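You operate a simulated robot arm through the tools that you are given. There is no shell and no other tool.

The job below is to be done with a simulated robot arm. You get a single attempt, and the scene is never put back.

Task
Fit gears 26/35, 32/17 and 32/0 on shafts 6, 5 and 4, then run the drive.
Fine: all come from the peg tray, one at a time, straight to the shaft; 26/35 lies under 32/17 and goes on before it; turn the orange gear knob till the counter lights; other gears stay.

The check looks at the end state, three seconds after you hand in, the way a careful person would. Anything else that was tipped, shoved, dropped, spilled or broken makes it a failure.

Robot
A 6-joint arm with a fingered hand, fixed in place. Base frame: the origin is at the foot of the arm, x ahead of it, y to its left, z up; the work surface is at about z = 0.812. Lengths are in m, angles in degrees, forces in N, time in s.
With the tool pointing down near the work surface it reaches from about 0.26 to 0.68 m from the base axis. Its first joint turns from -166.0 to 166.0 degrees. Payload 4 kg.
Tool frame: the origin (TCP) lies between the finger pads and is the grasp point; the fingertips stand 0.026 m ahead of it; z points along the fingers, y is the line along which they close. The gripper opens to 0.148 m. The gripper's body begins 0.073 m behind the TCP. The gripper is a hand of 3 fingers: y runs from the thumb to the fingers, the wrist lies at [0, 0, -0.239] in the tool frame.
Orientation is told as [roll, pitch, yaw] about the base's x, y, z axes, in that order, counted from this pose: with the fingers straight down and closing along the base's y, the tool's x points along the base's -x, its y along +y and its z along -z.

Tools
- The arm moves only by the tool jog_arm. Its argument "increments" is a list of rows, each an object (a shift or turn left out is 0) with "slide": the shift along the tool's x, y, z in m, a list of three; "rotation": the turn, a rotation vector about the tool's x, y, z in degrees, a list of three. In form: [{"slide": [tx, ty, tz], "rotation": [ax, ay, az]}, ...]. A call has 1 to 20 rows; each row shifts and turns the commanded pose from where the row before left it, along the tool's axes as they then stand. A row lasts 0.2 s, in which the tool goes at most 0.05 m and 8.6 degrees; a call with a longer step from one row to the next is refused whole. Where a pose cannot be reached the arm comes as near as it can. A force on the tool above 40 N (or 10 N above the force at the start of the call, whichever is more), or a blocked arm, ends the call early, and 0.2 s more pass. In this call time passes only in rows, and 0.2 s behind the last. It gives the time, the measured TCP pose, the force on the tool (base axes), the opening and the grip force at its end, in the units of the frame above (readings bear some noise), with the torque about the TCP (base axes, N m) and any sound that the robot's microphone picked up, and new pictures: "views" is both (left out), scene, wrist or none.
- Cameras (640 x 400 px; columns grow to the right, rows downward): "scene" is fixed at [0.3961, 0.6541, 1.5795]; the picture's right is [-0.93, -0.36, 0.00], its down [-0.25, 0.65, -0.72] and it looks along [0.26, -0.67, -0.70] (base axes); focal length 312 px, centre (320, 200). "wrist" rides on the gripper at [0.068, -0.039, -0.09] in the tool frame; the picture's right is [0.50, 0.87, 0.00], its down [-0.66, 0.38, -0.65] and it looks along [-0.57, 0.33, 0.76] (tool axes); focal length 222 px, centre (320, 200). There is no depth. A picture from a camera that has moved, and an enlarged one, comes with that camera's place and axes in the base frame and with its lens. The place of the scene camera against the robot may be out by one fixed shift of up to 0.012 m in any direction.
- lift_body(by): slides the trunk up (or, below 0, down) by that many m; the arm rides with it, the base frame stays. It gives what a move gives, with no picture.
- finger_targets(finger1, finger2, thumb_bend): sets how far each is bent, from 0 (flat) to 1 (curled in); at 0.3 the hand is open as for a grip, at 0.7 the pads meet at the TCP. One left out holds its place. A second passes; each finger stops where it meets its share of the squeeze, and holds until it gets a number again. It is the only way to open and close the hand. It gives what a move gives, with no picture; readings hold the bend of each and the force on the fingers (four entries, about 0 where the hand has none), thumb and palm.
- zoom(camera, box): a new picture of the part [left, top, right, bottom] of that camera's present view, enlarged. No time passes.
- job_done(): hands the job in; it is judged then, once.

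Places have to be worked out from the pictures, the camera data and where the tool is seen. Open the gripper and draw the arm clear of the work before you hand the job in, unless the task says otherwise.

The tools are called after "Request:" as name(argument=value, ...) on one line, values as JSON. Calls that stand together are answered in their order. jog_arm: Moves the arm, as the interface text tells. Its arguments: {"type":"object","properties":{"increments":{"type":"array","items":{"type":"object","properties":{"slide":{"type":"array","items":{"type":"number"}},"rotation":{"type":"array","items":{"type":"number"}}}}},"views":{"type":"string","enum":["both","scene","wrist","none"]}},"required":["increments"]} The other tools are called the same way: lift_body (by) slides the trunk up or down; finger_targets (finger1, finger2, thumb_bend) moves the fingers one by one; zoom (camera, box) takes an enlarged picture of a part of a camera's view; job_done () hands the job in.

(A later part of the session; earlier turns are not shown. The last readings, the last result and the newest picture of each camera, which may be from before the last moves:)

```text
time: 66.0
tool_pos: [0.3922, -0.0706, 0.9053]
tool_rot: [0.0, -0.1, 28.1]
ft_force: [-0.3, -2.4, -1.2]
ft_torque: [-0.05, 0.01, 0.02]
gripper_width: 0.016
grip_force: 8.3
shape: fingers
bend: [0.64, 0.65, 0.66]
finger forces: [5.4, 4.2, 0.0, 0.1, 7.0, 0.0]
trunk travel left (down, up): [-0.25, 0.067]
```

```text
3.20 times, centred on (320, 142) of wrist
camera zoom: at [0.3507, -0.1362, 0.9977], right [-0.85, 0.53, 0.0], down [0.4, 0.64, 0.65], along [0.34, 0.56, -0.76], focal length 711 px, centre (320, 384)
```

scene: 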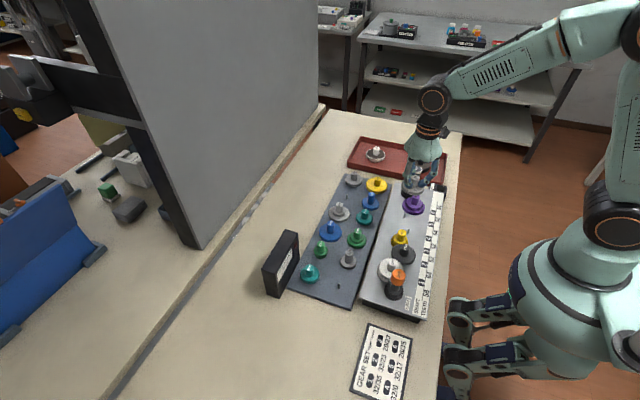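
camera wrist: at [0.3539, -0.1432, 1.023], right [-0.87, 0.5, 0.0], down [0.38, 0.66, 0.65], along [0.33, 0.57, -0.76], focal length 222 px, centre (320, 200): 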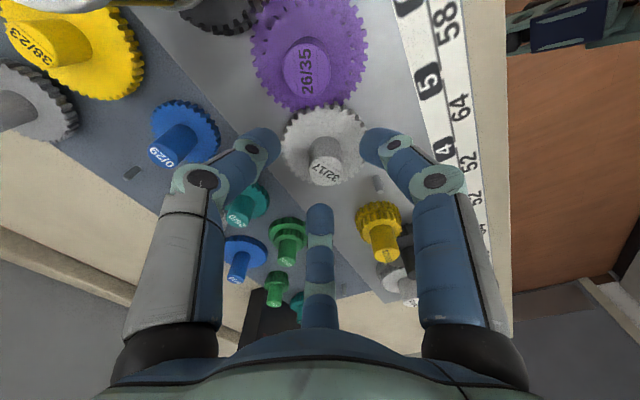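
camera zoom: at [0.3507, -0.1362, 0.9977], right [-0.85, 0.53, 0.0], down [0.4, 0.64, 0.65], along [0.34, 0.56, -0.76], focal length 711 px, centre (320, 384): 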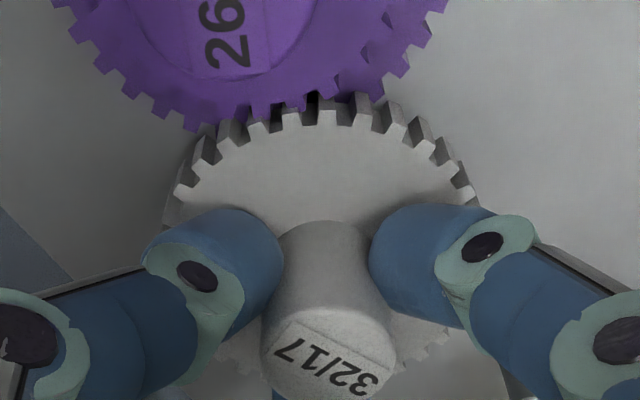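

Gear 5 turned with the hand. Releasing, retreating up, and returning to the overhead view of shaft 4 to re-measure.

Request:
finger_targets(finger1=0.55, finger2=0.55, thumb_bend=0.55)

Request:
jog_arm(increments=[{"slide": [0, 0, -0.01]}, {"slide": [0, 0, -0.02]}, {"slide": [0, 0, -0.03]}, {"slide": [0, 0, -0.03]}, {"slide": [0, 0, -0.027]}, {"rotation": [0, 0, 7.28]}, {"rotation": [0, 0, 7.28]}, {"rotation": [0, 0, 7.28]}, {"rotation": [0, 0, 7.28]}, {"rotation": [0, 0, 7.28]}, {"rotation": [0, 0, 7.28]}, {"rotation": [0, 0, 7.28]}, {"rotation": [0, 0, 7.29]}, {"slide": [0, 0.0345, 0]}, {"slide": [0, 0.0345, 0]}, {"slide": [0, 0, 0]}, {"slide": [0, 0, 0]}], views="wrist")

Request:
zoom(camera="wrist", box=[240, 0, 400, 100])

Request:
zoom(camera="wrist", box=[284, 42, 308, 72])

Request:
zoom(camera="wrist", box=[352, 40, 376, 70])

```text
time: 67.0
tool_pos: [0.3915, -0.0704, 0.9062]
tool_rot: [0.0, 0.1, 28.2]
ft_force: [0.6, -0.4, -0.3]
ft_torque: [0.02, -0.03, 0.01]
gripper_width: 0.0453
grip_force: 0.1
shape: fingers
bend: [0.55, 0.55, 0.55]
finger forces: [0.0, 0.0, 0.0, 0.0, 0.0, 0.1]
trunk travel left (down, up): [-0.25, 0.067]
```

```text
time: 70.6
tool_pos: [0.4269, -0.01, 1.0231]
tool_rot: [-0.1, 0.1, -30.0]
ft_force: [-0.1, 0.2, 0.0]
ft_torque: [-0.01, 0.02, 0.02]
gripper_width: 0.0454
grip_force: 0.0
shape: fingers
bend: [0.55, 0.55, 0.55]
finger forces: [0.0, 0.0, 0.0, 0.0, 0.0, 0.0]
trunk travel left (down, up): [-0.25, 0.067]
camera wrist: at [0.351, -0.0092, 1.1148], right [0.0, 1.0, 0.0], down [0.76, 0.0, 0.65], along [0.65, 0.0, -0.76], focal length 222 px, centre (320, 200)
```

wrist: 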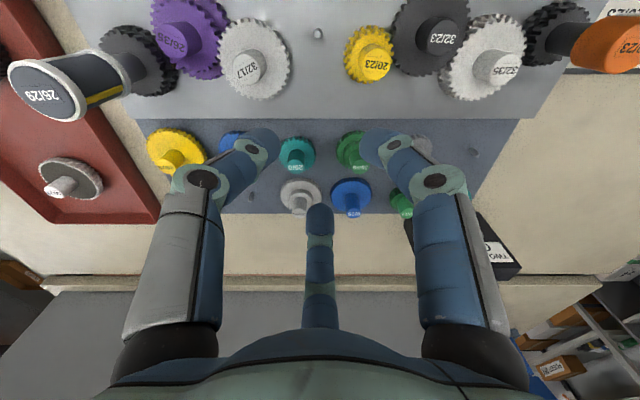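

```text
4.00 times, centred on (320, 50) of wrist
camera zoom: at [0.351, -0.0092, 1.1148], right [0.0, 1.0, 0.0], down [0.76, 0.0, 0.65], along [0.65, 0.0, -0.76], focal length 888 px, centre (320, 800)
```

zoom: 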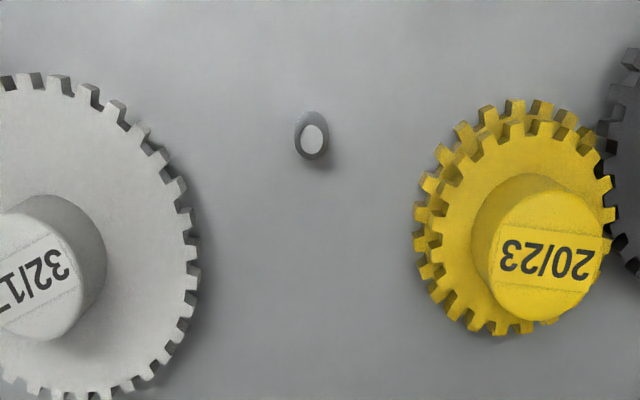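

```text
13.33 times, centred on (296, 57) of wrist
camera zoom: at [0.351, -0.0092, 1.1148], right [0.0, 1.0, 0.0], down [0.76, 0.0, 0.65], along [0.65, 0.0, -0.76], focal length 2962 px, centre (640, 2107)
```

zoom: 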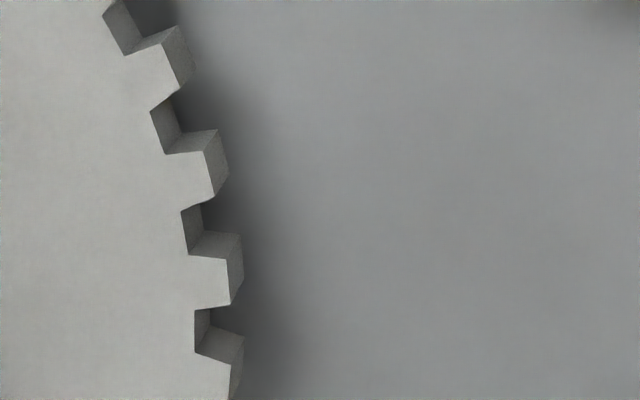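

```text
13.33 times, centred on (364, 55) of wrist
camera zoom: at [0.351, -0.0092, 1.1148], right [0.0, 1.0, 0.0], down [0.76, 0.0, 0.65], along [0.65, 0.0, -0.76], focal length 2962 px, centre (-267, 2133)
```

zoom: 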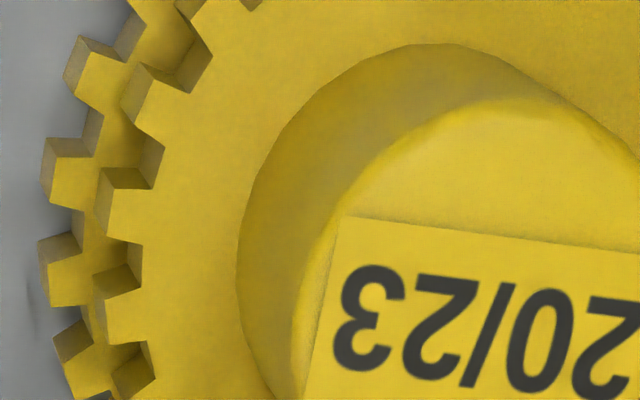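

Gear 5 moved by about 1.1° (some backlash). I'll zoom more finely on both mesh zones to get accurate tooth corners.

Request:
zoom(camera="wrist", box=[344, 40, 364, 65])

Request:
zoom(camera="wrist", box=[276, 38, 296, 63])

```text
16.00 times, centred on (354, 52) of wrist
camera zoom: at [0.351, -0.0092, 1.1148], right [0.0, 1.0, 0.0], down [0.76, 0.0, 0.65], along [0.65, 0.0, -0.76], focal length 3554 px, centre (-224, 2560)
```

zoom: 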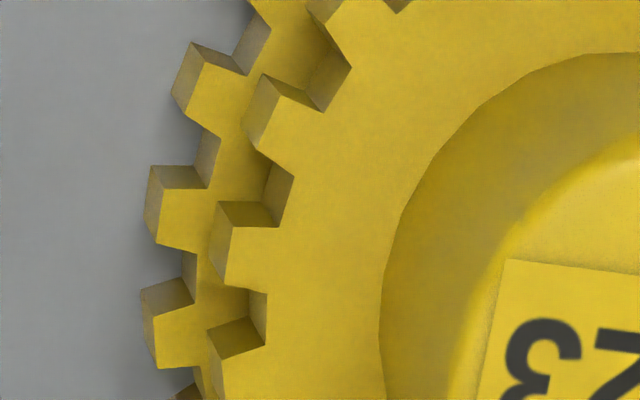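

```text
16.00 times, centred on (286, 50) of wrist
camera zoom: at [0.351, -0.0092, 1.1148], right [0.0, 1.0, 0.0], down [0.76, 0.0, 0.65], along [0.65, 0.0, -0.76], focal length 3554 px, centre (864, 2592)
```

zoom: 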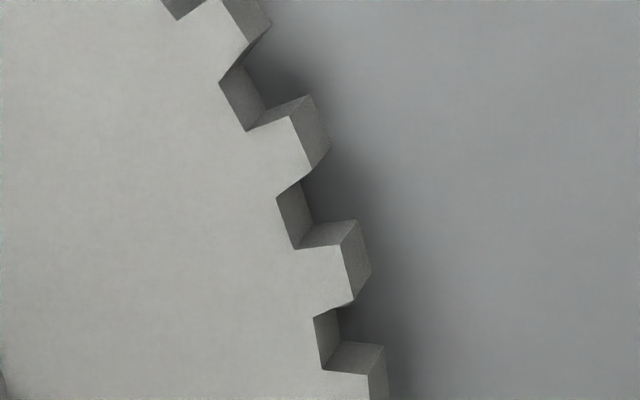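

Measured: yellow gap at 255.35°, gear 5 gap at 108.2° — the two meshes now agree within about 0.7° (0.4 mm, inside backlash). So 32/0 needs teeth at about 291.5° (mod 11.25°). Going to pick up 32/0 at about (0.596, -0.214).

Request:
jog_arm(increments=[{"rotation": [0, 0, -7.5]}, {"rotation": [0, 0, -7.5]}, {"rotation": [0, 0, -7.5]}, {"rotation": [0, 0, -7.5]}, {"slide": [-0.0278, -0.0342, 0]}, {"slide": [-0.0278, -0.0342, 0]}, {"slide": [-0.0278, -0.0342, 0]}, {"slide": [-0.0278, -0.0342, 0]}, {"slide": [-0.0278, -0.0342, 0]}, {"slide": [-0.0278, -0.0342, 0]}, {"slide": [0, 0, 0.025]}, {"slide": [0, 0, 0.03]}, {"slide": [0, 0, 0.02]}, {"slide": [0, 0, 0]}, {"slide": [0, 0, 0]}], views="wrist")

Request:
zoom(camera="wrist", box=[240, 90, 400, 190])

Request:
zoom(camera="scene", box=[310, 120, 400, 220])

```text
time: 73.8
tool_pos: [0.5888, -0.2181, 0.9483]
tool_rot: [0.0, 0.0, 0.0]
ft_force: [-0.4, -0.4, -0.6]
ft_torque: [0.0, 0.02, -0.01]
gripper_width: 0.0454
grip_force: 0.1
shape: fingers
bend: [0.55, 0.55, 0.55]
finger forces: [0.1, 0.0, 0.0, 0.1, 0.0, 0.0]
trunk travel left (down, up): [-0.25, 0.067]
camera wrist: at [0.5233, -0.2562, 1.039], right [-0.5, 0.87, 0.0], down [0.66, 0.38, 0.65], along [0.57, 0.33, -0.76], focal length 222 px, centre (320, 200)
```

wrist: 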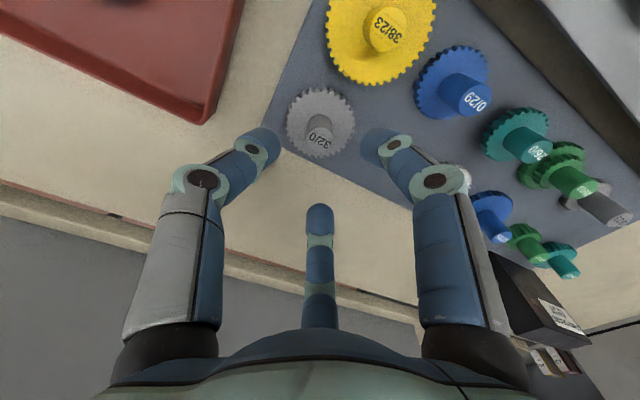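

```text
4.00 times, centred on (320, 140) of wrist
camera zoom: at [0.5233, -0.2562, 1.039], right [-0.5, 0.87, 0.0], down [0.66, 0.38, 0.65], along [0.57, 0.33, -0.76], focal length 888 px, centre (320, 440)
```

zoom: 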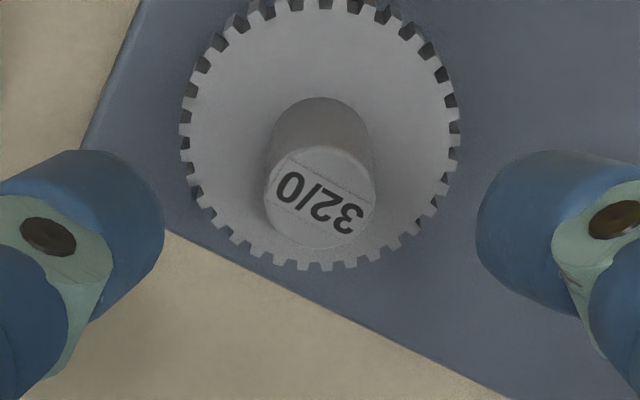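

```text
4.00 times, centred on (355, 170) of scene
camera zoom: at [0.3961, 0.6541, 1.5795], right [-0.93, -0.36, 0.0], down [-0.25, 0.65, -0.72], along [0.26, -0.67, -0.7], focal length 1246 px, centre (180, 320)
```

zoom: 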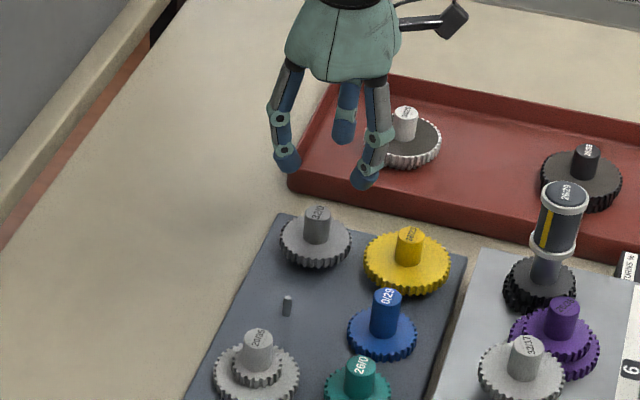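

The 32/0 knob is at (0.5965, -0.2139). Correcting 6.5/2.2 mm and descending to just above grip height.

Request:
jog_arm(increments=[{"slide": [-0.0065, 0.0022, 0.02]}, {"slide": [0, 0, 0.025]}, {"slide": [0, 0, 0.02]}, {"slide": [0, 0, 0.006]}, {"slide": [0, 0, 0]}, {"slide": [0, 0, 0]}], views="none")

Request:
zoom(camera="wrist", box=[240, 120, 400, 220])

Request:
zoom(camera="scene", box=[310, 140, 390, 200])

```text
time: 75.2
tool_pos: [0.5984, -0.2155, 0.8781]
tool_rot: [0.1, 0.0, 0.0]
ft_force: [-0.2, -0.3, 0.6]
ft_torque: [0.01, -0.02, -0.03]
gripper_width: 0.0453
grip_force: 0.0
shape: fingers
bend: [0.55, 0.55, 0.55]
finger forces: [0.0, 0.0, 0.0, 0.0, 0.1, 0.0]
trunk travel left (down, up): [-0.25, 0.067]
```

```text
4.00 times, centred on (320, 170) of wrist
camera zoom: at [0.532, -0.2533, 0.9691], right [-0.5, 0.87, 0.0], down [0.66, 0.38, 0.65], along [0.57, 0.33, -0.76], focal length 888 px, centre (320, 320)
```

zoom: 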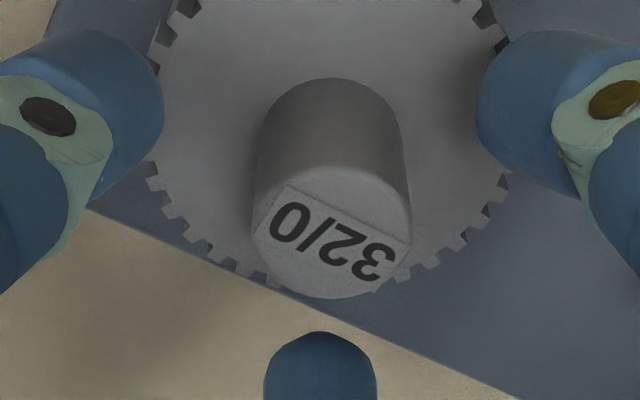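

```text
6.67 times, centred on (350, 170) of scene
camera zoom: at [0.3961, 0.6541, 1.5795], right [-0.93, -0.36, 0.0], down [-0.25, 0.65, -0.72], along [0.26, -0.67, -0.7], focal length 2077 px, centre (120, 400)
```

zoom: 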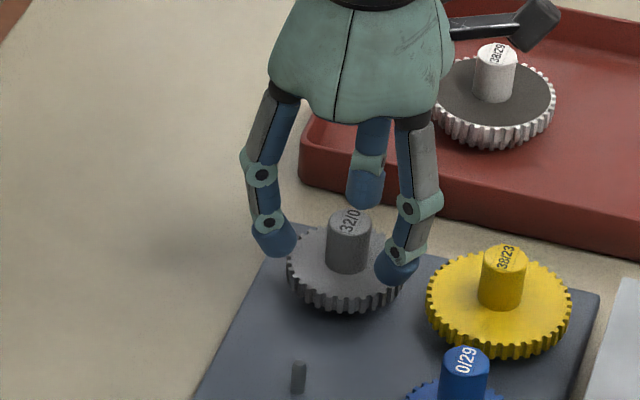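

2 mm too far in x. Correcting and lowering the last 11 mm.

Request:
jog_arm(increments=[{"slide": [0.002, -0.0006, 0.003]}, {"slide": [0, 0, 0.003]}, {"slide": [0, 0, 0.003]}, {"slide": [0, 0, 0.0022]}, {"slide": [0, 0, 0]}, {"slide": [0, 0, 0]}], views="none")

Request:
zoom(camera="wrist", box=[240, 120, 400, 220])

```text
time: 76.6
tool_pos: [0.5962, -0.2153, 0.8657]
tool_rot: [-0.1, -0.1, 0.0]
ft_force: [1.2, 0.3, 0.6]
ft_torque: [-0.06, 0.01, 0.01]
gripper_width: 0.0456
grip_force: 0.5
shape: fingers
bend: [0.55, 0.55, 0.55]
finger forces: [0.4, 0.0, 0.0, 0.0, 0.1, 0.0]
trunk travel left (down, up): [-0.25, 0.067]
```

```text
4.00 times, centred on (320, 170) of wrist
camera zoom: at [0.5302, -0.2529, 0.9571], right [-0.5, 0.87, 0.0], down [0.66, 0.38, 0.65], along [0.57, 0.33, -0.76], focal length 888 px, centre (320, 320)
```

zoom: 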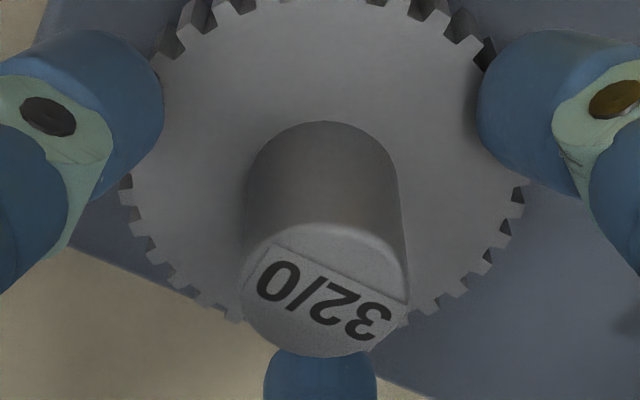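

Centred well; a faint 0.4 N on one finger, so I'll rise 1 mm and then close.

Request:
jog_arm(increments=[{"slide": [0, 0, -0.001]}, {"slide": [0, 0, 0]}], views="none")

Request:
finger_targets(finger1=0.7, finger2=0.7, thumb_bend=0.7)

Request:
zoom(camera="wrist", box=[240, 120, 400, 220])

```text
time: 77.2
tool_pos: [0.5957, -0.215, 0.8659]
tool_rot: [0.0, -0.1, 0.0]
ft_force: [0.6, -0.1, 0.2]
ft_torque: [-0.01, 0.01, 0.0]
gripper_width: 0.0455
grip_force: 0.1
shape: fingers
bend: [0.55, 0.55, 0.55]
finger forces: [0.0, 0.0, 0.0, 0.0, 0.1, 0.0]
trunk travel left (down, up): [-0.25, 0.067]
```

```text
time: 78.2
tool_pos: [0.5964, -0.2152, 0.8659]
tool_rot: [-0.1, 0.0, -0.1]
ft_force: [0.2, -0.5, 0.8]
ft_torque: [0.0, 0.01, -0.03]
gripper_width: 0.0152
grip_force: 8.9
shape: fingers
bend: [0.64, 0.64, 0.66]
finger forces: [5.2, 5.5, 0.0, 0.0, 6.5, 0.1]
trunk travel left (down, up): [-0.25, 0.067]
```

```text
4.00 times, centred on (320, 170) of wrist
camera zoom: at [0.5298, -0.2532, 0.958], right [-0.5, 0.87, 0.0], down [0.66, 0.38, 0.65], along [0.57, 0.33, -0.76], focal length 888 px, centre (320, 320)
```

zoom: 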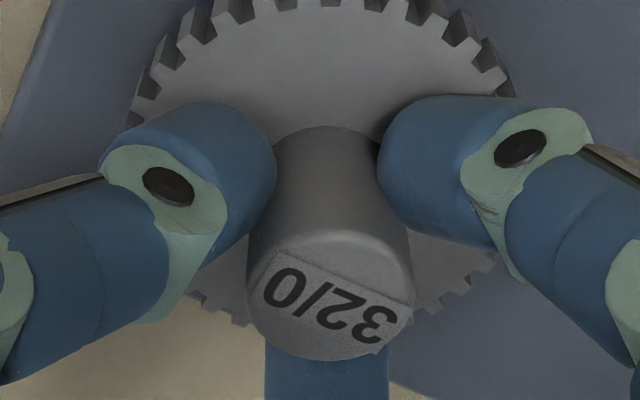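

32/0 is gripped with balanced forces. Lifting straight up.

Request:
jog_arm(increments=[{"slide": [0, 0, -0.01]}, {"slide": [0, 0, -0.015]}, {"slide": [0, 0, -0.02]}, {"slide": [0, 0, -0.03]}, {"slide": [0, 0, -0.03]}, {"slide": [0, 0, -0.03]}, {"slide": [0, 0, -0.02]}, {"slide": [0, 0, 0]}, {"slide": [0, 0, 0]}], views="wrist")

Request:
zoom(camera="wrist", box=[270, 150, 370, 212.5])

Request:
zoom(camera="wrist", box=[260, 90, 380, 165])

Request:
zoom(camera="scene", box=[310, 100, 400, 200])

```text
time: 80.2
tool_pos: [0.5974, -0.2157, 1.0229]
tool_rot: [0.0, 0.1, 0.1]
ft_force: [-0.3, 0.1, 0.2]
ft_torque: [0.0, 0.0, 0.01]
gripper_width: 0.0152
grip_force: 8.3
shape: fingers
bend: [0.64, 0.64, 0.66]
finger forces: [5.0, 5.4, 0.1, 0.0, 6.1, 0.1]
trunk travel left (down, up): [-0.25, 0.067]
camera wrist: at [0.5309, -0.2536, 1.1134], right [-0.5, 0.87, 0.0], down [0.66, 0.38, 0.65], along [0.57, 0.33, -0.76], focal length 222 px, centre (320, 200)
```

wrist: 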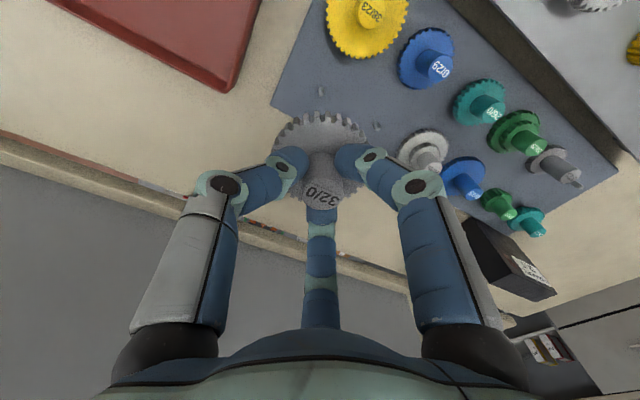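

```text
6.40 times, centred on (320, 181) of wrist
camera zoom: at [0.5309, -0.2536, 1.1134], right [-0.5, 0.87, 0.0], down [0.66, 0.38, 0.65], along [0.57, 0.33, -0.76], focal length 1422 px, centre (320, 320)
```

zoom: 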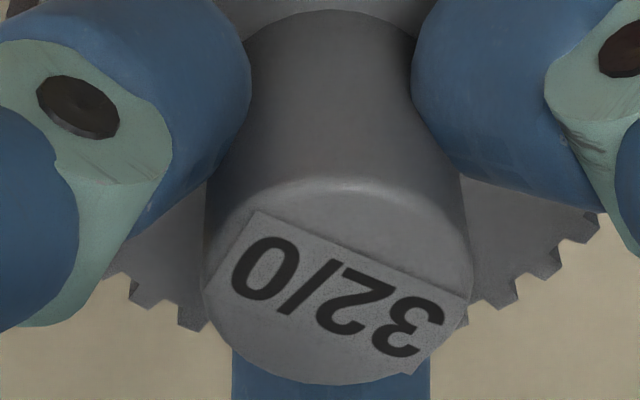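

```text
5.33 times, centred on (320, 128) of wrist
camera zoom: at [0.5309, -0.2536, 1.1134], right [-0.5, 0.87, 0.0], down [0.66, 0.38, 0.65], along [0.57, 0.33, -0.76], focal length 1185 px, centre (320, 587)
```

zoom: 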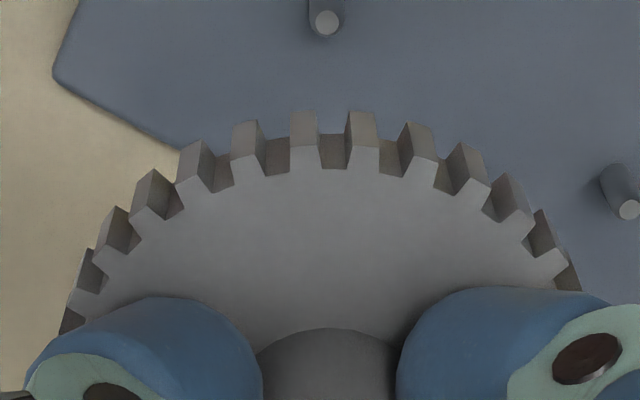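

```text
4.00 times, centred on (355, 150) of scene
camera zoom: at [0.3961, 0.6541, 1.5795], right [-0.93, -0.36, 0.0], down [-0.25, 0.65, -0.72], along [0.26, -0.67, -0.7], focal length 1246 px, centre (180, 400)
```

zoom: 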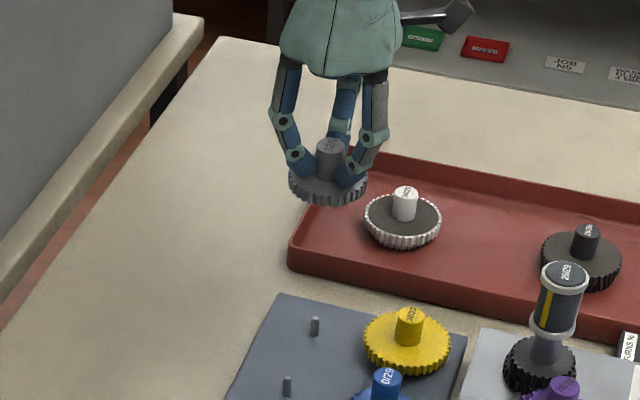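

32/0 is held (tooth gap within 0.2° of the camera axis). Needed tooth angle gives a hand yaw of −25.1°, which also keeps fingers clear of neighbours. Carrying it above shaft 4.

Request:
jog_arm(increments=[{"slide": [0.0327, 0.0289, 0]}, {"slide": [0.0327, 0.0289, 0]}, {"slide": [0.0327, 0.0289, 0]}, {"slide": [0.0327, 0.0289, 0]}, {"slide": [0.0327, 0.0289, 0]}, {"slide": [0.0327, 0.0289, 0]}, {"slide": [0.0327, 0.0289, 0]}, {"rotation": [0, 0, 8.4]}, {"rotation": [0, 0, 8.4]}, {"rotation": [0, 0, 8.3]}, {"slide": [0, 0, 0]}, {"slide": [0, 0, 0]}], views="wrist")

Request:
zoom(camera="wrist", box=[220, 50, 420, 175])

Request:
zoom(camera="scene", box=[370, 160, 450, 260])

```text
time: 82.8
tool_pos: [0.3673, -0.0136, 1.0221]
tool_rot: [0.0, 0.0, -25.2]
ft_force: [0.8, -0.6, 0.0]
ft_torque: [0.03, -0.01, -0.03]
gripper_width: 0.0149
grip_force: 8.6
shape: fingers
bend: [0.64, 0.64, 0.66]
finger forces: [5.0, 5.5, 0.1, 0.0, 6.2, 0.1]
trunk travel left (down, up): [-0.25, 0.067]
camera wrist: at [0.2901, -0.0181, 1.1135], right [-0.08, 1.0, 0.0], down [0.75, 0.06, 0.65], along [0.65, 0.06, -0.76], focal length 222 px, centre (320, 200)
```

wrist: 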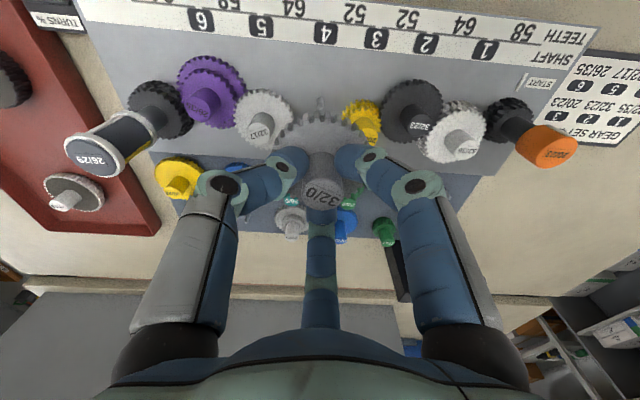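

```text
3.20 times, centred on (320, 112) of wrist
camera zoom: at [0.2901, -0.0181, 1.1135], right [-0.08, 1.0, 0.0], down [0.75, 0.06, 0.65], along [0.65, 0.06, -0.76], focal length 711 px, centre (320, 480)
```

zoom: 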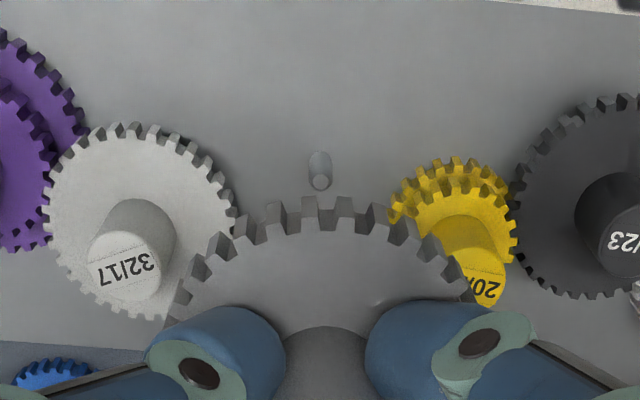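

```text
4.00 times, centred on (410, 210) of scene
camera zoom: at [0.3961, 0.6541, 1.5795], right [-0.93, -0.36, 0.0], down [-0.25, 0.65, -0.72], along [0.26, -0.67, -0.7], focal length 1246 px, centre (-40, 160)
```

zoom: 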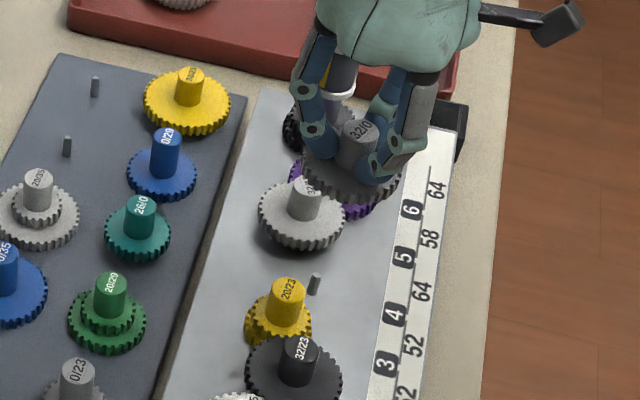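

Need +1.6 mm x, −0.9 mm y. Correcting and lowering to about 15 mm above the pin tip.

Request:
jog_arm(increments=[{"slide": [-0.0018, -0.0001, 0]}, {"slide": [0, 0, 0.02]}, {"slide": [0, 0, 0.02]}, {"slide": [0, 0, 0.02]}, {"slide": [0, 0, 0.02]}, {"slide": [0, 0, 0]}, {"slide": [0, 0, 0]}], views="none")

Request:
zoom(camera="wrist", box=[220, 60, 420, 185])

Request:
zoom(camera="wrist", box=[256, 96, 384, 176])

```text
time: 84.4
tool_pos: [0.3682, -0.0148, 0.9427]
tool_rot: [0.1, 0.0, -25.2]
ft_force: [0.4, -0.1, -0.8]
ft_torque: [0.01, 0.0, -0.01]
gripper_width: 0.0155
grip_force: 8.0
shape: fingers
bend: [0.64, 0.64, 0.66]
finger forces: [4.9, 5.6, 0.0, 0.1, 6.1, 0.0]
trunk travel left (down, up): [-0.25, 0.067]
```

```text
3.20 times, centred on (320, 122) of wrist
camera zoom: at [0.2915, -0.019, 1.0346], right [-0.09, 1.0, 0.0], down [0.75, 0.06, 0.65], along [0.65, 0.06, -0.76], focal length 711 px, centre (320, 448)
```

zoom: 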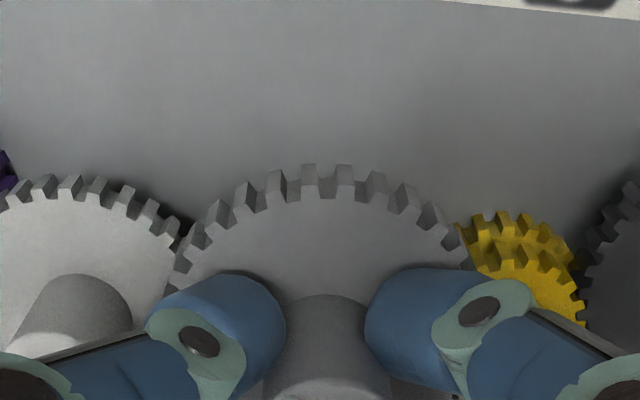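

```text
5.00 times, centred on (320, 136) of wrist
camera zoom: at [0.2915, -0.019, 1.0346], right [-0.09, 1.0, 0.0], down [0.75, 0.06, 0.65], along [0.65, 0.06, -0.76], focal length 1111 px, centre (320, 520)
```

zoom: 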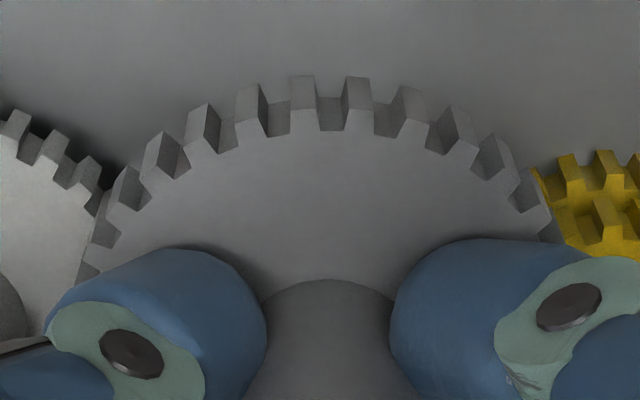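

Perfectly over shaft 4 (camera within 0.2 mm of target). Lowering 16 mm to just above the pin tip and the neighbouring gears.

Request:
jog_arm(increments=[{"slide": [0, 0, 0.005]}, {"slide": [0, 0, 0.005]}, {"slide": [0, 0, 0.004]}, {"slide": [0, 0, 0.002]}, {"slide": [0, 0, 0]}, {"slide": [0, 0, 0]}], views="none")

Request:
zoom(camera="wrist", box=[240, 100, 320, 150])

Request:
zoom(camera="wrist", box=[330, 100, 410, 150])

Request:
zoom(camera="scene", box=[380, 190, 430, 250])

```text
time: 85.8
tool_pos: [0.3693, -0.0132, 0.9262]
tool_rot: [0.0, 0.0, -25.1]
ft_force: [-0.1, 0.0, -0.2]
ft_torque: [-0.02, 0.02, -0.01]
gripper_width: 0.0152
grip_force: 8.0
shape: fingers
bend: [0.64, 0.64, 0.66]
finger forces: [5.0, 5.7, 0.1, 0.0, 6.1, 0.1]
trunk travel left (down, up): [-0.25, 0.067]
```

```text
8.00 times, centred on (280, 125) of wrist
camera zoom: at [0.2924, -0.0189, 1.0178], right [-0.09, 1.0, 0.0], down [0.75, 0.06, 0.65], along [0.65, 0.06, -0.76], focal length 1777 px, centre (640, 800)
```

zoom: 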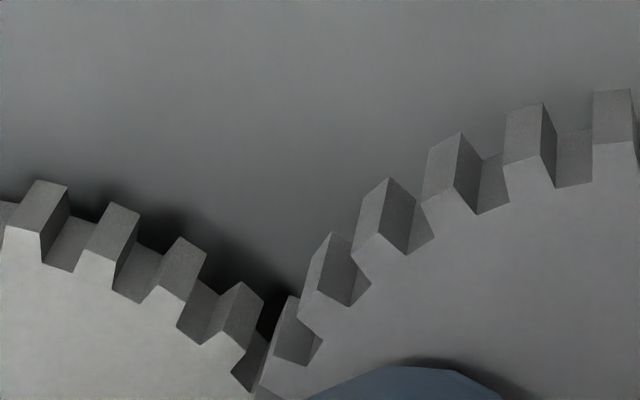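

```text
8.00 times, centred on (370, 125) of wrist
camera zoom: at [0.2924, -0.0189, 1.0178], right [-0.09, 1.0, 0.0], down [0.75, 0.06, 0.65], along [0.65, 0.06, -0.76], focal length 1777 px, centre (-80, 800)
```

zoom: 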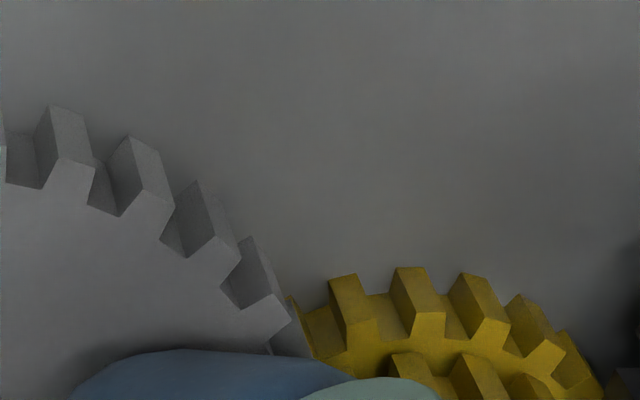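

```text
6.67 times, centred on (405, 220) of scene
camera zoom: at [0.3961, 0.6541, 1.5795], right [-0.93, -0.36, 0.0], down [-0.25, 0.65, -0.72], along [0.26, -0.67, -0.7], focal length 2077 px, centre (-247, 67)
```

zoom: 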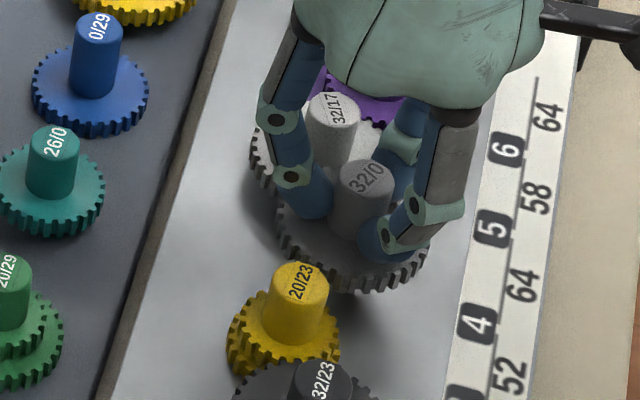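

On target within 0.7 mm. Trimming −0.6 mm x and lowering 6 mm so the pin enters the hole.

Request:
jog_arm(increments=[{"slide": [0.0005, -0.0002, 0.002]}, {"slide": [0, 0, 0.002]}, {"slide": [0, 0, 0.002]}, {"slide": [0, 0, 0]}, {"slide": [0, 0, 0]}], views="none")

Request:
zoom(camera="wrist", box=[240, 100, 320, 150])

Request:
zoom(camera="scene", box=[390, 205, 420, 235])

```text
time: 87.0
tool_pos: [0.3689, -0.0137, 0.9191]
tool_rot: [0.0, 0.0, -25.1]
ft_force: [0.4, 0.0, -0.1]
ft_torque: [0.0, -0.03, 0.03]
gripper_width: 0.015
grip_force: 8.2
shape: fingers
bend: [0.64, 0.64, 0.66]
finger forces: [5.0, 5.7, 0.1, 0.0, 6.1, 0.0]
trunk travel left (down, up): [-0.25, 0.067]
```

```text
8.00 times, centred on (280, 125) of wrist
camera zoom: at [0.2914, -0.0193, 1.0116], right [-0.09, 1.0, 0.0], down [0.75, 0.06, 0.65], along [0.65, 0.06, -0.76], focal length 1777 px, centre (640, 800)
```

zoom: 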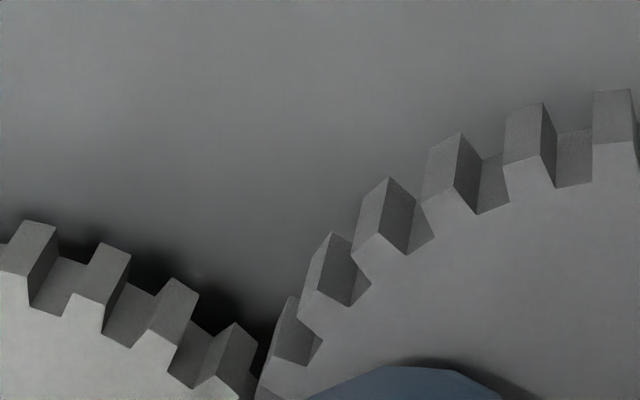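

```text
13.33 times, centred on (405, 220) of scene
camera zoom: at [0.3961, 0.6541, 1.5795], right [-0.93, -0.36, 0.0], down [-0.25, 0.65, -0.72], along [0.26, -0.67, -0.7], focal length 4155 px, centre (-813, -67)
```

zoom: 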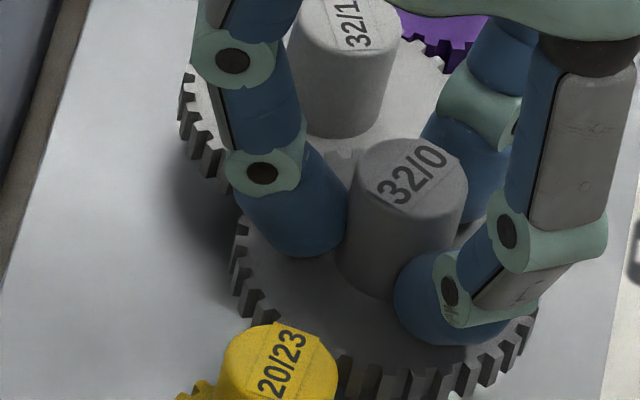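

Gear centre (0.3686, -0.0113), pin entering with no force. Lowering further toward tooth engagement in 1 mm steps.

Request:
jog_arm(increments=[{"slide": [0, 0, 0.001]}, {"slide": [0, 0, 0.001]}, {"slide": [0, 0, 0.001]}, {"slide": [0, 0, 0.001]}, {"slide": [0, 0, 0]}, {"slide": [0, 0, 0]}], views="none")

Request:
zoom(camera="wrist", box=[250, 110, 290, 160])

Request:
zoom(camera="wrist", box=[350, 110, 410, 160])

```text
time: 88.4
tool_pos: [0.3685, -0.0142, 0.9157]
tool_rot: [0.1, 0.0, -25.2]
ft_force: [-1.5, 1.0, 0.3]
ft_torque: [0.04, 0.05, -0.03]
gripper_width: 0.0151
grip_force: 8.0
shape: fingers
bend: [0.64, 0.64, 0.66]
finger forces: [5.5, 5.2, 0.0, 0.1, 6.0, 0.0]
trunk travel left (down, up): [-0.25, 0.067]
```

```text
8.00 times, centred on (270, 135) of wrist
camera zoom: at [0.2918, -0.0196, 1.0073], right [-0.09, 1.0, 0.0], down [0.75, 0.06, 0.65], along [0.65, 0.06, -0.76], focal length 1777 px, centre (720, 720)
```

zoom: 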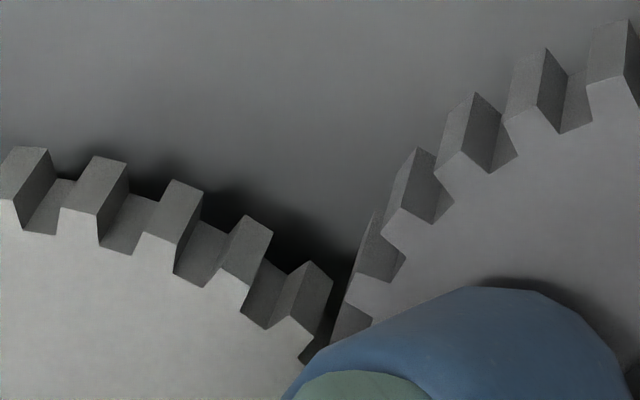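

```text
8.00 times, centred on (380, 135) of wrist
camera zoom: at [0.2918, -0.0196, 1.0073], right [-0.09, 1.0, 0.0], down [0.75, 0.06, 0.65], along [0.65, 0.06, -0.76], focal length 1777 px, centre (-160, 720)
```

zoom: 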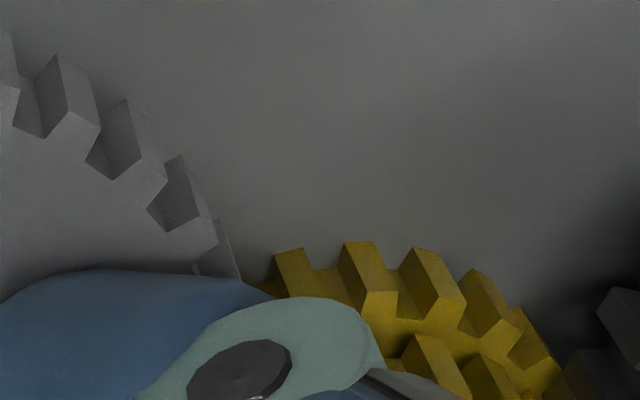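

Pin is in the hole (tiny side force). Continuing 1 mm steps into the tooth engagement.

Request:
jog_arm(increments=[{"slide": [0, 0, 0.001]}, {"slide": [0, 0, 0.001]}, {"slide": [0, 0, 0]}, {"slide": [0, 0, 0]}], views="none")

Request:
zoom(camera="wrist", box=[250, 110, 290, 160])

```text
time: 89.4
tool_pos: [0.3685, -0.0136, 0.9129]
tool_rot: [0.0, -0.1, -25.1]
ft_force: [0.4, -0.4, -1.6]
ft_torque: [0.0, 0.06, -0.01]
gripper_width: 0.0149
grip_force: 8.1
shape: fingers
bend: [0.64, 0.64, 0.66]
finger forces: [5.1, 5.2, 0.1, 0.1, 6.1, 0.0]
trunk travel left (down, up): [-0.25, 0.067]
```

```text
8.00 times, centred on (270, 135) of wrist
camera zoom: at [0.2914, -0.0193, 1.0048], right [-0.09, 1.0, 0.0], down [0.75, 0.06, 0.65], along [0.65, 0.06, -0.76], focal length 1777 px, centre (720, 720)
```

zoom: 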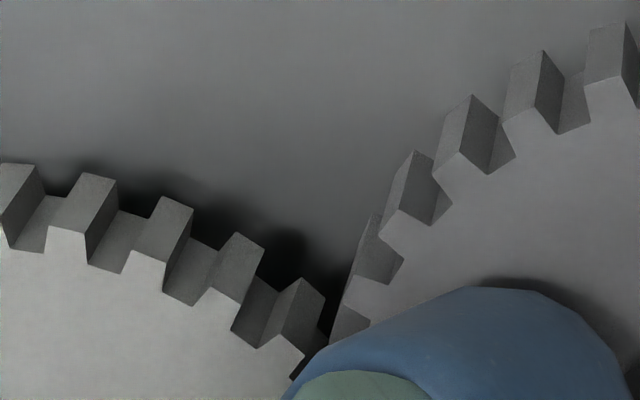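

Still free at TCP 0.9145. Continuing down 2 mm more.

Request:
jog_arm(increments=[{"slide": [0, 0, 0.001]}, {"slide": [0, 0, 0.001]}, {"slide": [0, 0, 0]}, {"slide": [0, 0, 0]}], views="none")

Request:
zoom(camera="wrist", box=[250, 110, 290, 160])

```text
time: 90.4
tool_pos: [0.3689, -0.0135, 0.911]
tool_rot: [0.0, 0.0, -25.2]
ft_force: [-0.2, 0.8, 0.8]
ft_torque: [0.03, 0.01, 0.02]
gripper_width: 0.0149
grip_force: 8.4
shape: fingers
bend: [0.64, 0.64, 0.66]
finger forces: [5.5, 5.3, 0.1, 0.0, 5.9, 0.0]
trunk travel left (down, up): [-0.25, 0.067]
```

```text
8.00 times, centred on (270, 135) of wrist
camera zoom: at [0.2914, -0.0197, 1.0023], right [-0.09, 1.0, 0.0], down [0.75, 0.06, 0.65], along [0.65, 0.06, -0.76], focal length 1777 px, centre (720, 720)
```

zoom: 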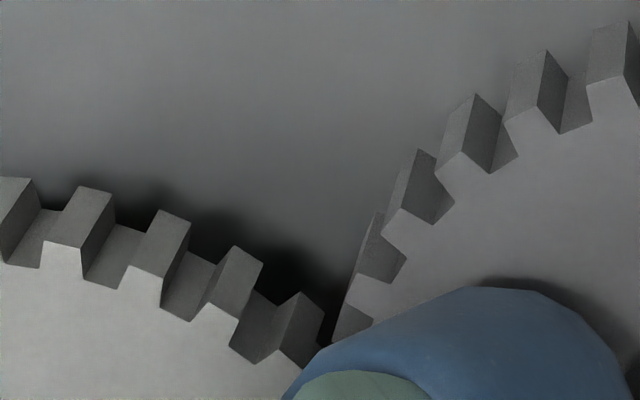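

No resistance with about 4 mm of tooth overlap already. Continuing toward the seat.

Request:
jog_arm(increments=[{"slide": [0, 0, 0.001]}, {"slide": [0, 0, 0.001]}, {"slide": [0, 0, 0.001]}, {"slide": [0, 0, 0.001]}, {"slide": [0, 0, 0]}, {"slide": [0, 0, 0]}], views="none")

Request:
zoom(camera="wrist", box=[250, 110, 290, 160])

```text
time: 91.8
tool_pos: [0.3682, -0.0137, 0.9073]
tool_rot: [0.0, 0.0, -25.1]
ft_force: [-1.3, 1.4, -0.3]
ft_torque: [0.03, 0.11, 0.04]
gripper_width: 0.0149
grip_force: 8.8
shape: fingers
bend: [0.64, 0.64, 0.66]
finger forces: [5.7, 4.6, 0.0, 0.1, 6.5, 0.0]
trunk travel left (down, up): [-0.25, 0.067]
```

```text
8.00 times, centred on (270, 135) of wrist
camera zoom: at [0.2921, -0.0191, 0.9989], right [-0.09, 1.0, 0.0], down [0.75, 0.06, 0.65], along [0.65, 0.06, -0.76], focal length 1777 px, centre (720, 720)
```

zoom: 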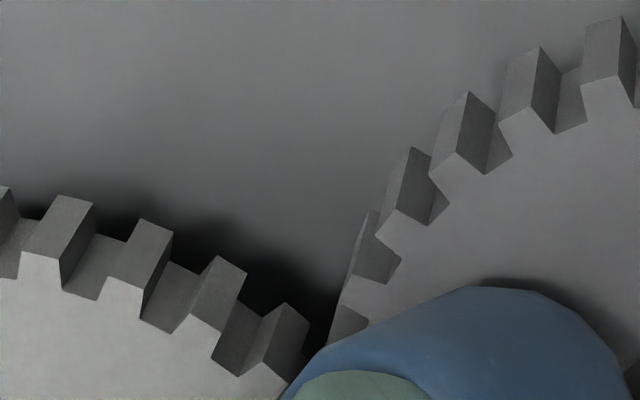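

TCP at 0.9086, small side forces only. Last few millimetres to the seat.

Request:
jog_arm(increments=[{"slide": [0, 0, 0.001]}, {"slide": [0, 0, 0.001]}, {"slide": [0, 0, 0.001]}, {"slide": [0, 0, 0]}, {"slide": [0, 0, 0]}], views="none")

Request:
zoom(camera="wrist", box=[220, 80, 420, 205])

Request:
zoom(camera="scene", box=[380, 190, 430, 250])

```text
time: 93.0
tool_pos: [0.3688, -0.0143, 0.9054]
tool_rot: [0.0, 0.1, -25.1]
ft_force: [-1.8, 0.1, -0.3]
ft_torque: [-0.01, 0.04, 0.04]
gripper_width: 0.0151
grip_force: 8.1
shape: fingers
bend: [0.64, 0.64, 0.66]
finger forces: [5.6, 4.9, 0.0, 0.0, 6.3, 0.0]
trunk travel left (down, up): [-0.25, 0.067]
```

```text
3.20 times, centred on (320, 142) of wrist
camera zoom: at [0.2916, -0.0194, 0.9966], right [-0.09, 1.0, 0.0], down [0.75, 0.06, 0.65], along [0.65, 0.06, -0.76], focal length 711 px, centre (320, 384)
```

zoom: 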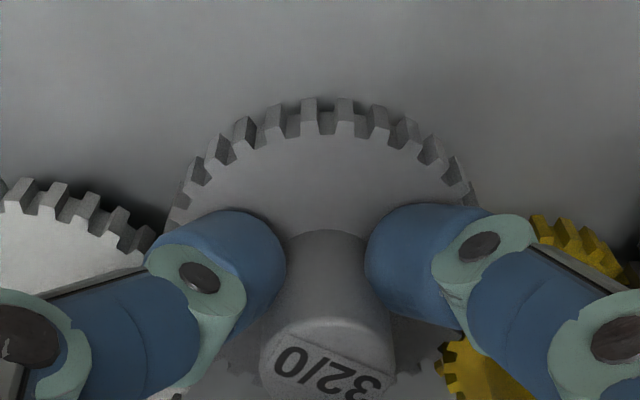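

```text
6.67 times, centred on (405, 220) of scene
camera zoom: at [0.3961, 0.6541, 1.5795], right [-0.93, -0.36, 0.0], down [-0.25, 0.65, -0.72], along [0.26, -0.67, -0.7], focal length 2077 px, centre (-247, 67)
```

zoom: 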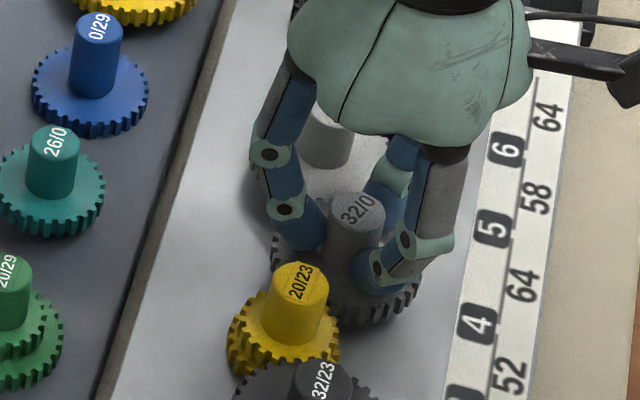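

TCP at 0.9063, not yet touching the seat. Another 2 mm gently.

Request:
jog_arm(increments=[{"slide": [0, 0, 0.001]}, {"slide": [0, 0, 0.001]}, {"slide": [0, 0, 0]}, {"slide": [0, 0, 0]}], views="none")

Request:
zoom(camera="wrist", box=[220, 80, 420, 205])

```text
time: 94.0
tool_pos: [0.3673, -0.0137, 0.9031]
tool_rot: [0.0, 0.0, -25.1]
ft_force: [-1.2, -2.2, 7.4]
ft_torque: [0.03, -0.01, -0.03]
gripper_width: 0.0148
grip_force: 9.3
shape: fingers
bend: [0.64, 0.64, 0.66]
finger forces: [5.7, 6.2, 0.0, 0.0, 7.8, 0.0]
trunk travel left (down, up): [-0.25, 0.067]
```

```text
3.20 times, centred on (320, 142) of wrist
camera zoom: at [0.2907, -0.0193, 0.9949], right [-0.09, 1.0, 0.0], down [0.75, 0.06, 0.65], along [0.65, 0.06, -0.76], focal length 711 px, centre (320, 384)
```

zoom: 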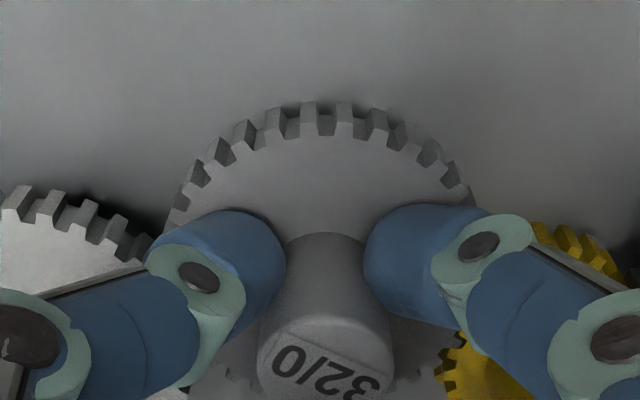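

Seat contact (7 N) at TCP 0.9046. Releasing and retreating upward.

Request:
finger_targets(finger1=0.55, finger2=0.55, thumb_bend=0.55)

Request:
jog_arm(increments=[{"slide": [0, 0, -0.01]}, {"slide": [0, 0, -0.02]}, {"slide": [0, 0, -0.03]}, {"slide": [0, 0, -0.03]}, {"slide": [0, 0, -0.03]}, {"slide": [-0.03, 0, -0.02]}, {"slide": [-0.025, 0, 0]}, {"slide": [0, 0, 0]}, {"slide": [0, 0, 0]}], views="both")

Request:
zoom(camera="wrist", box=[180, 0, 440, 130])

Request:
zoom(camera="scene", box=[370, 165, 450, 325])

```text
time: 95.0
tool_pos: [0.3677, -0.0127, 0.9034]
tool_rot: [0.0, -0.1, -25.1]
ft_force: [1.5, 0.4, 25.8]
ft_torque: [0.27, -0.28, -0.01]
gripper_width: 0.0398
grip_force: 12.2
shape: fingers
bend: [0.58, 0.57, 0.55]
finger forces: [10.8, 14.2, 0.0, 0.1, 0.0, 0.0]
trunk travel left (down, up): [-0.25, 0.067]
```

```text
time: 97.0
tool_pos: [0.4187, -0.0385, 1.0386]
tool_rot: [0.1, 0.0, -25.1]
ft_force: [-0.9, -0.7, -1.1]
ft_torque: [-0.01, 0.01, -0.01]
gripper_width: 0.0452
grip_force: 0.1
shape: fingers
bend: [0.55, 0.55, 0.55]
finger forces: [0.0, 0.0, 0.1, 0.0, 0.0, 0.0]
trunk travel left (down, up): [-0.25, 0.067]
camera wrist: at [0.3421, -0.0441, 1.1302], right [-0.09, 1.0, 0.0], down [0.75, 0.06, 0.65], along [0.65, 0.06, -0.76], focal length 222 px, centre (320, 200)
```

scene: 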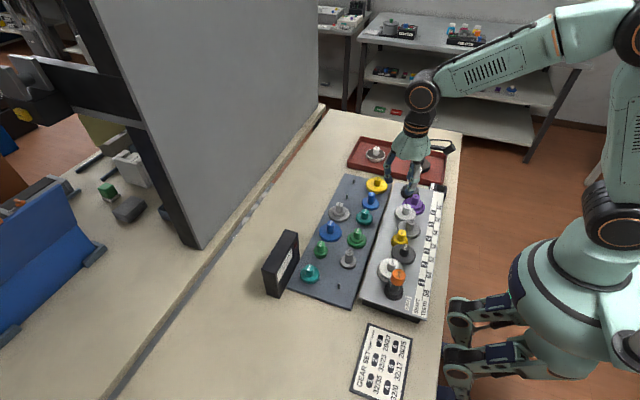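
wrist: 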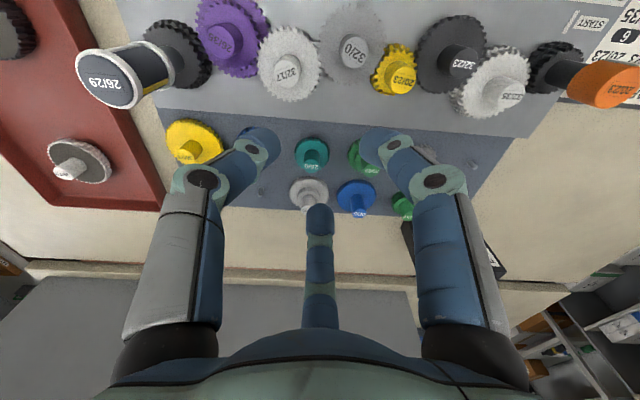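

```text
2.46 times, centred on (310, 65) of wrist
camera zoom: at [0.3421, -0.0441, 1.1302], right [-0.09, 1.0, 0.0], down [0.75, 0.06, 0.65], along [0.65, 0.06, -0.76], focal length 547 px, centre (345, 532)
```

zoom: 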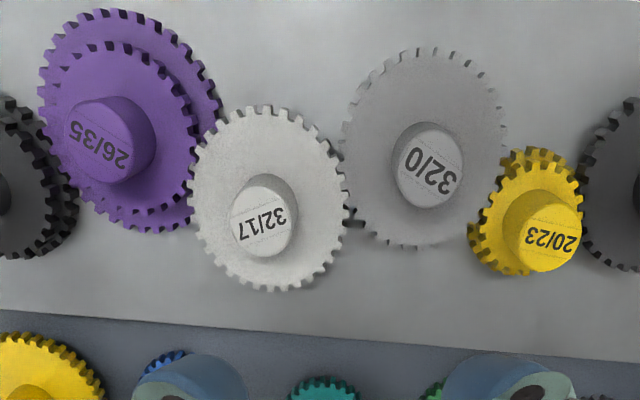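

```text
2.50 times, centred on (410, 245) of scene
camera zoom: at [0.3961, 0.6541, 1.5795], right [-0.93, -0.36, 0.0], down [-0.25, 0.65, -0.72], along [0.26, -0.67, -0.7], focal length 779 px, centre (95, 88)
```

zoom: 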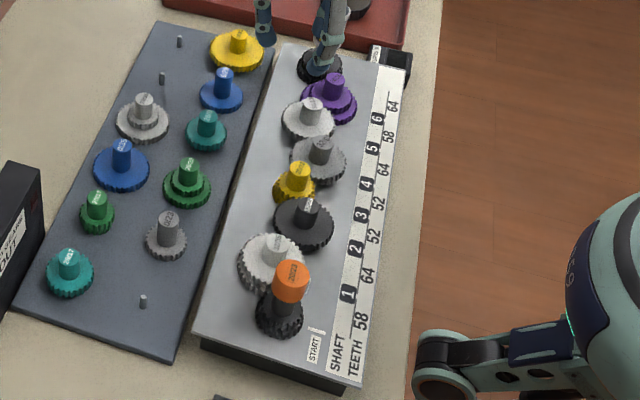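

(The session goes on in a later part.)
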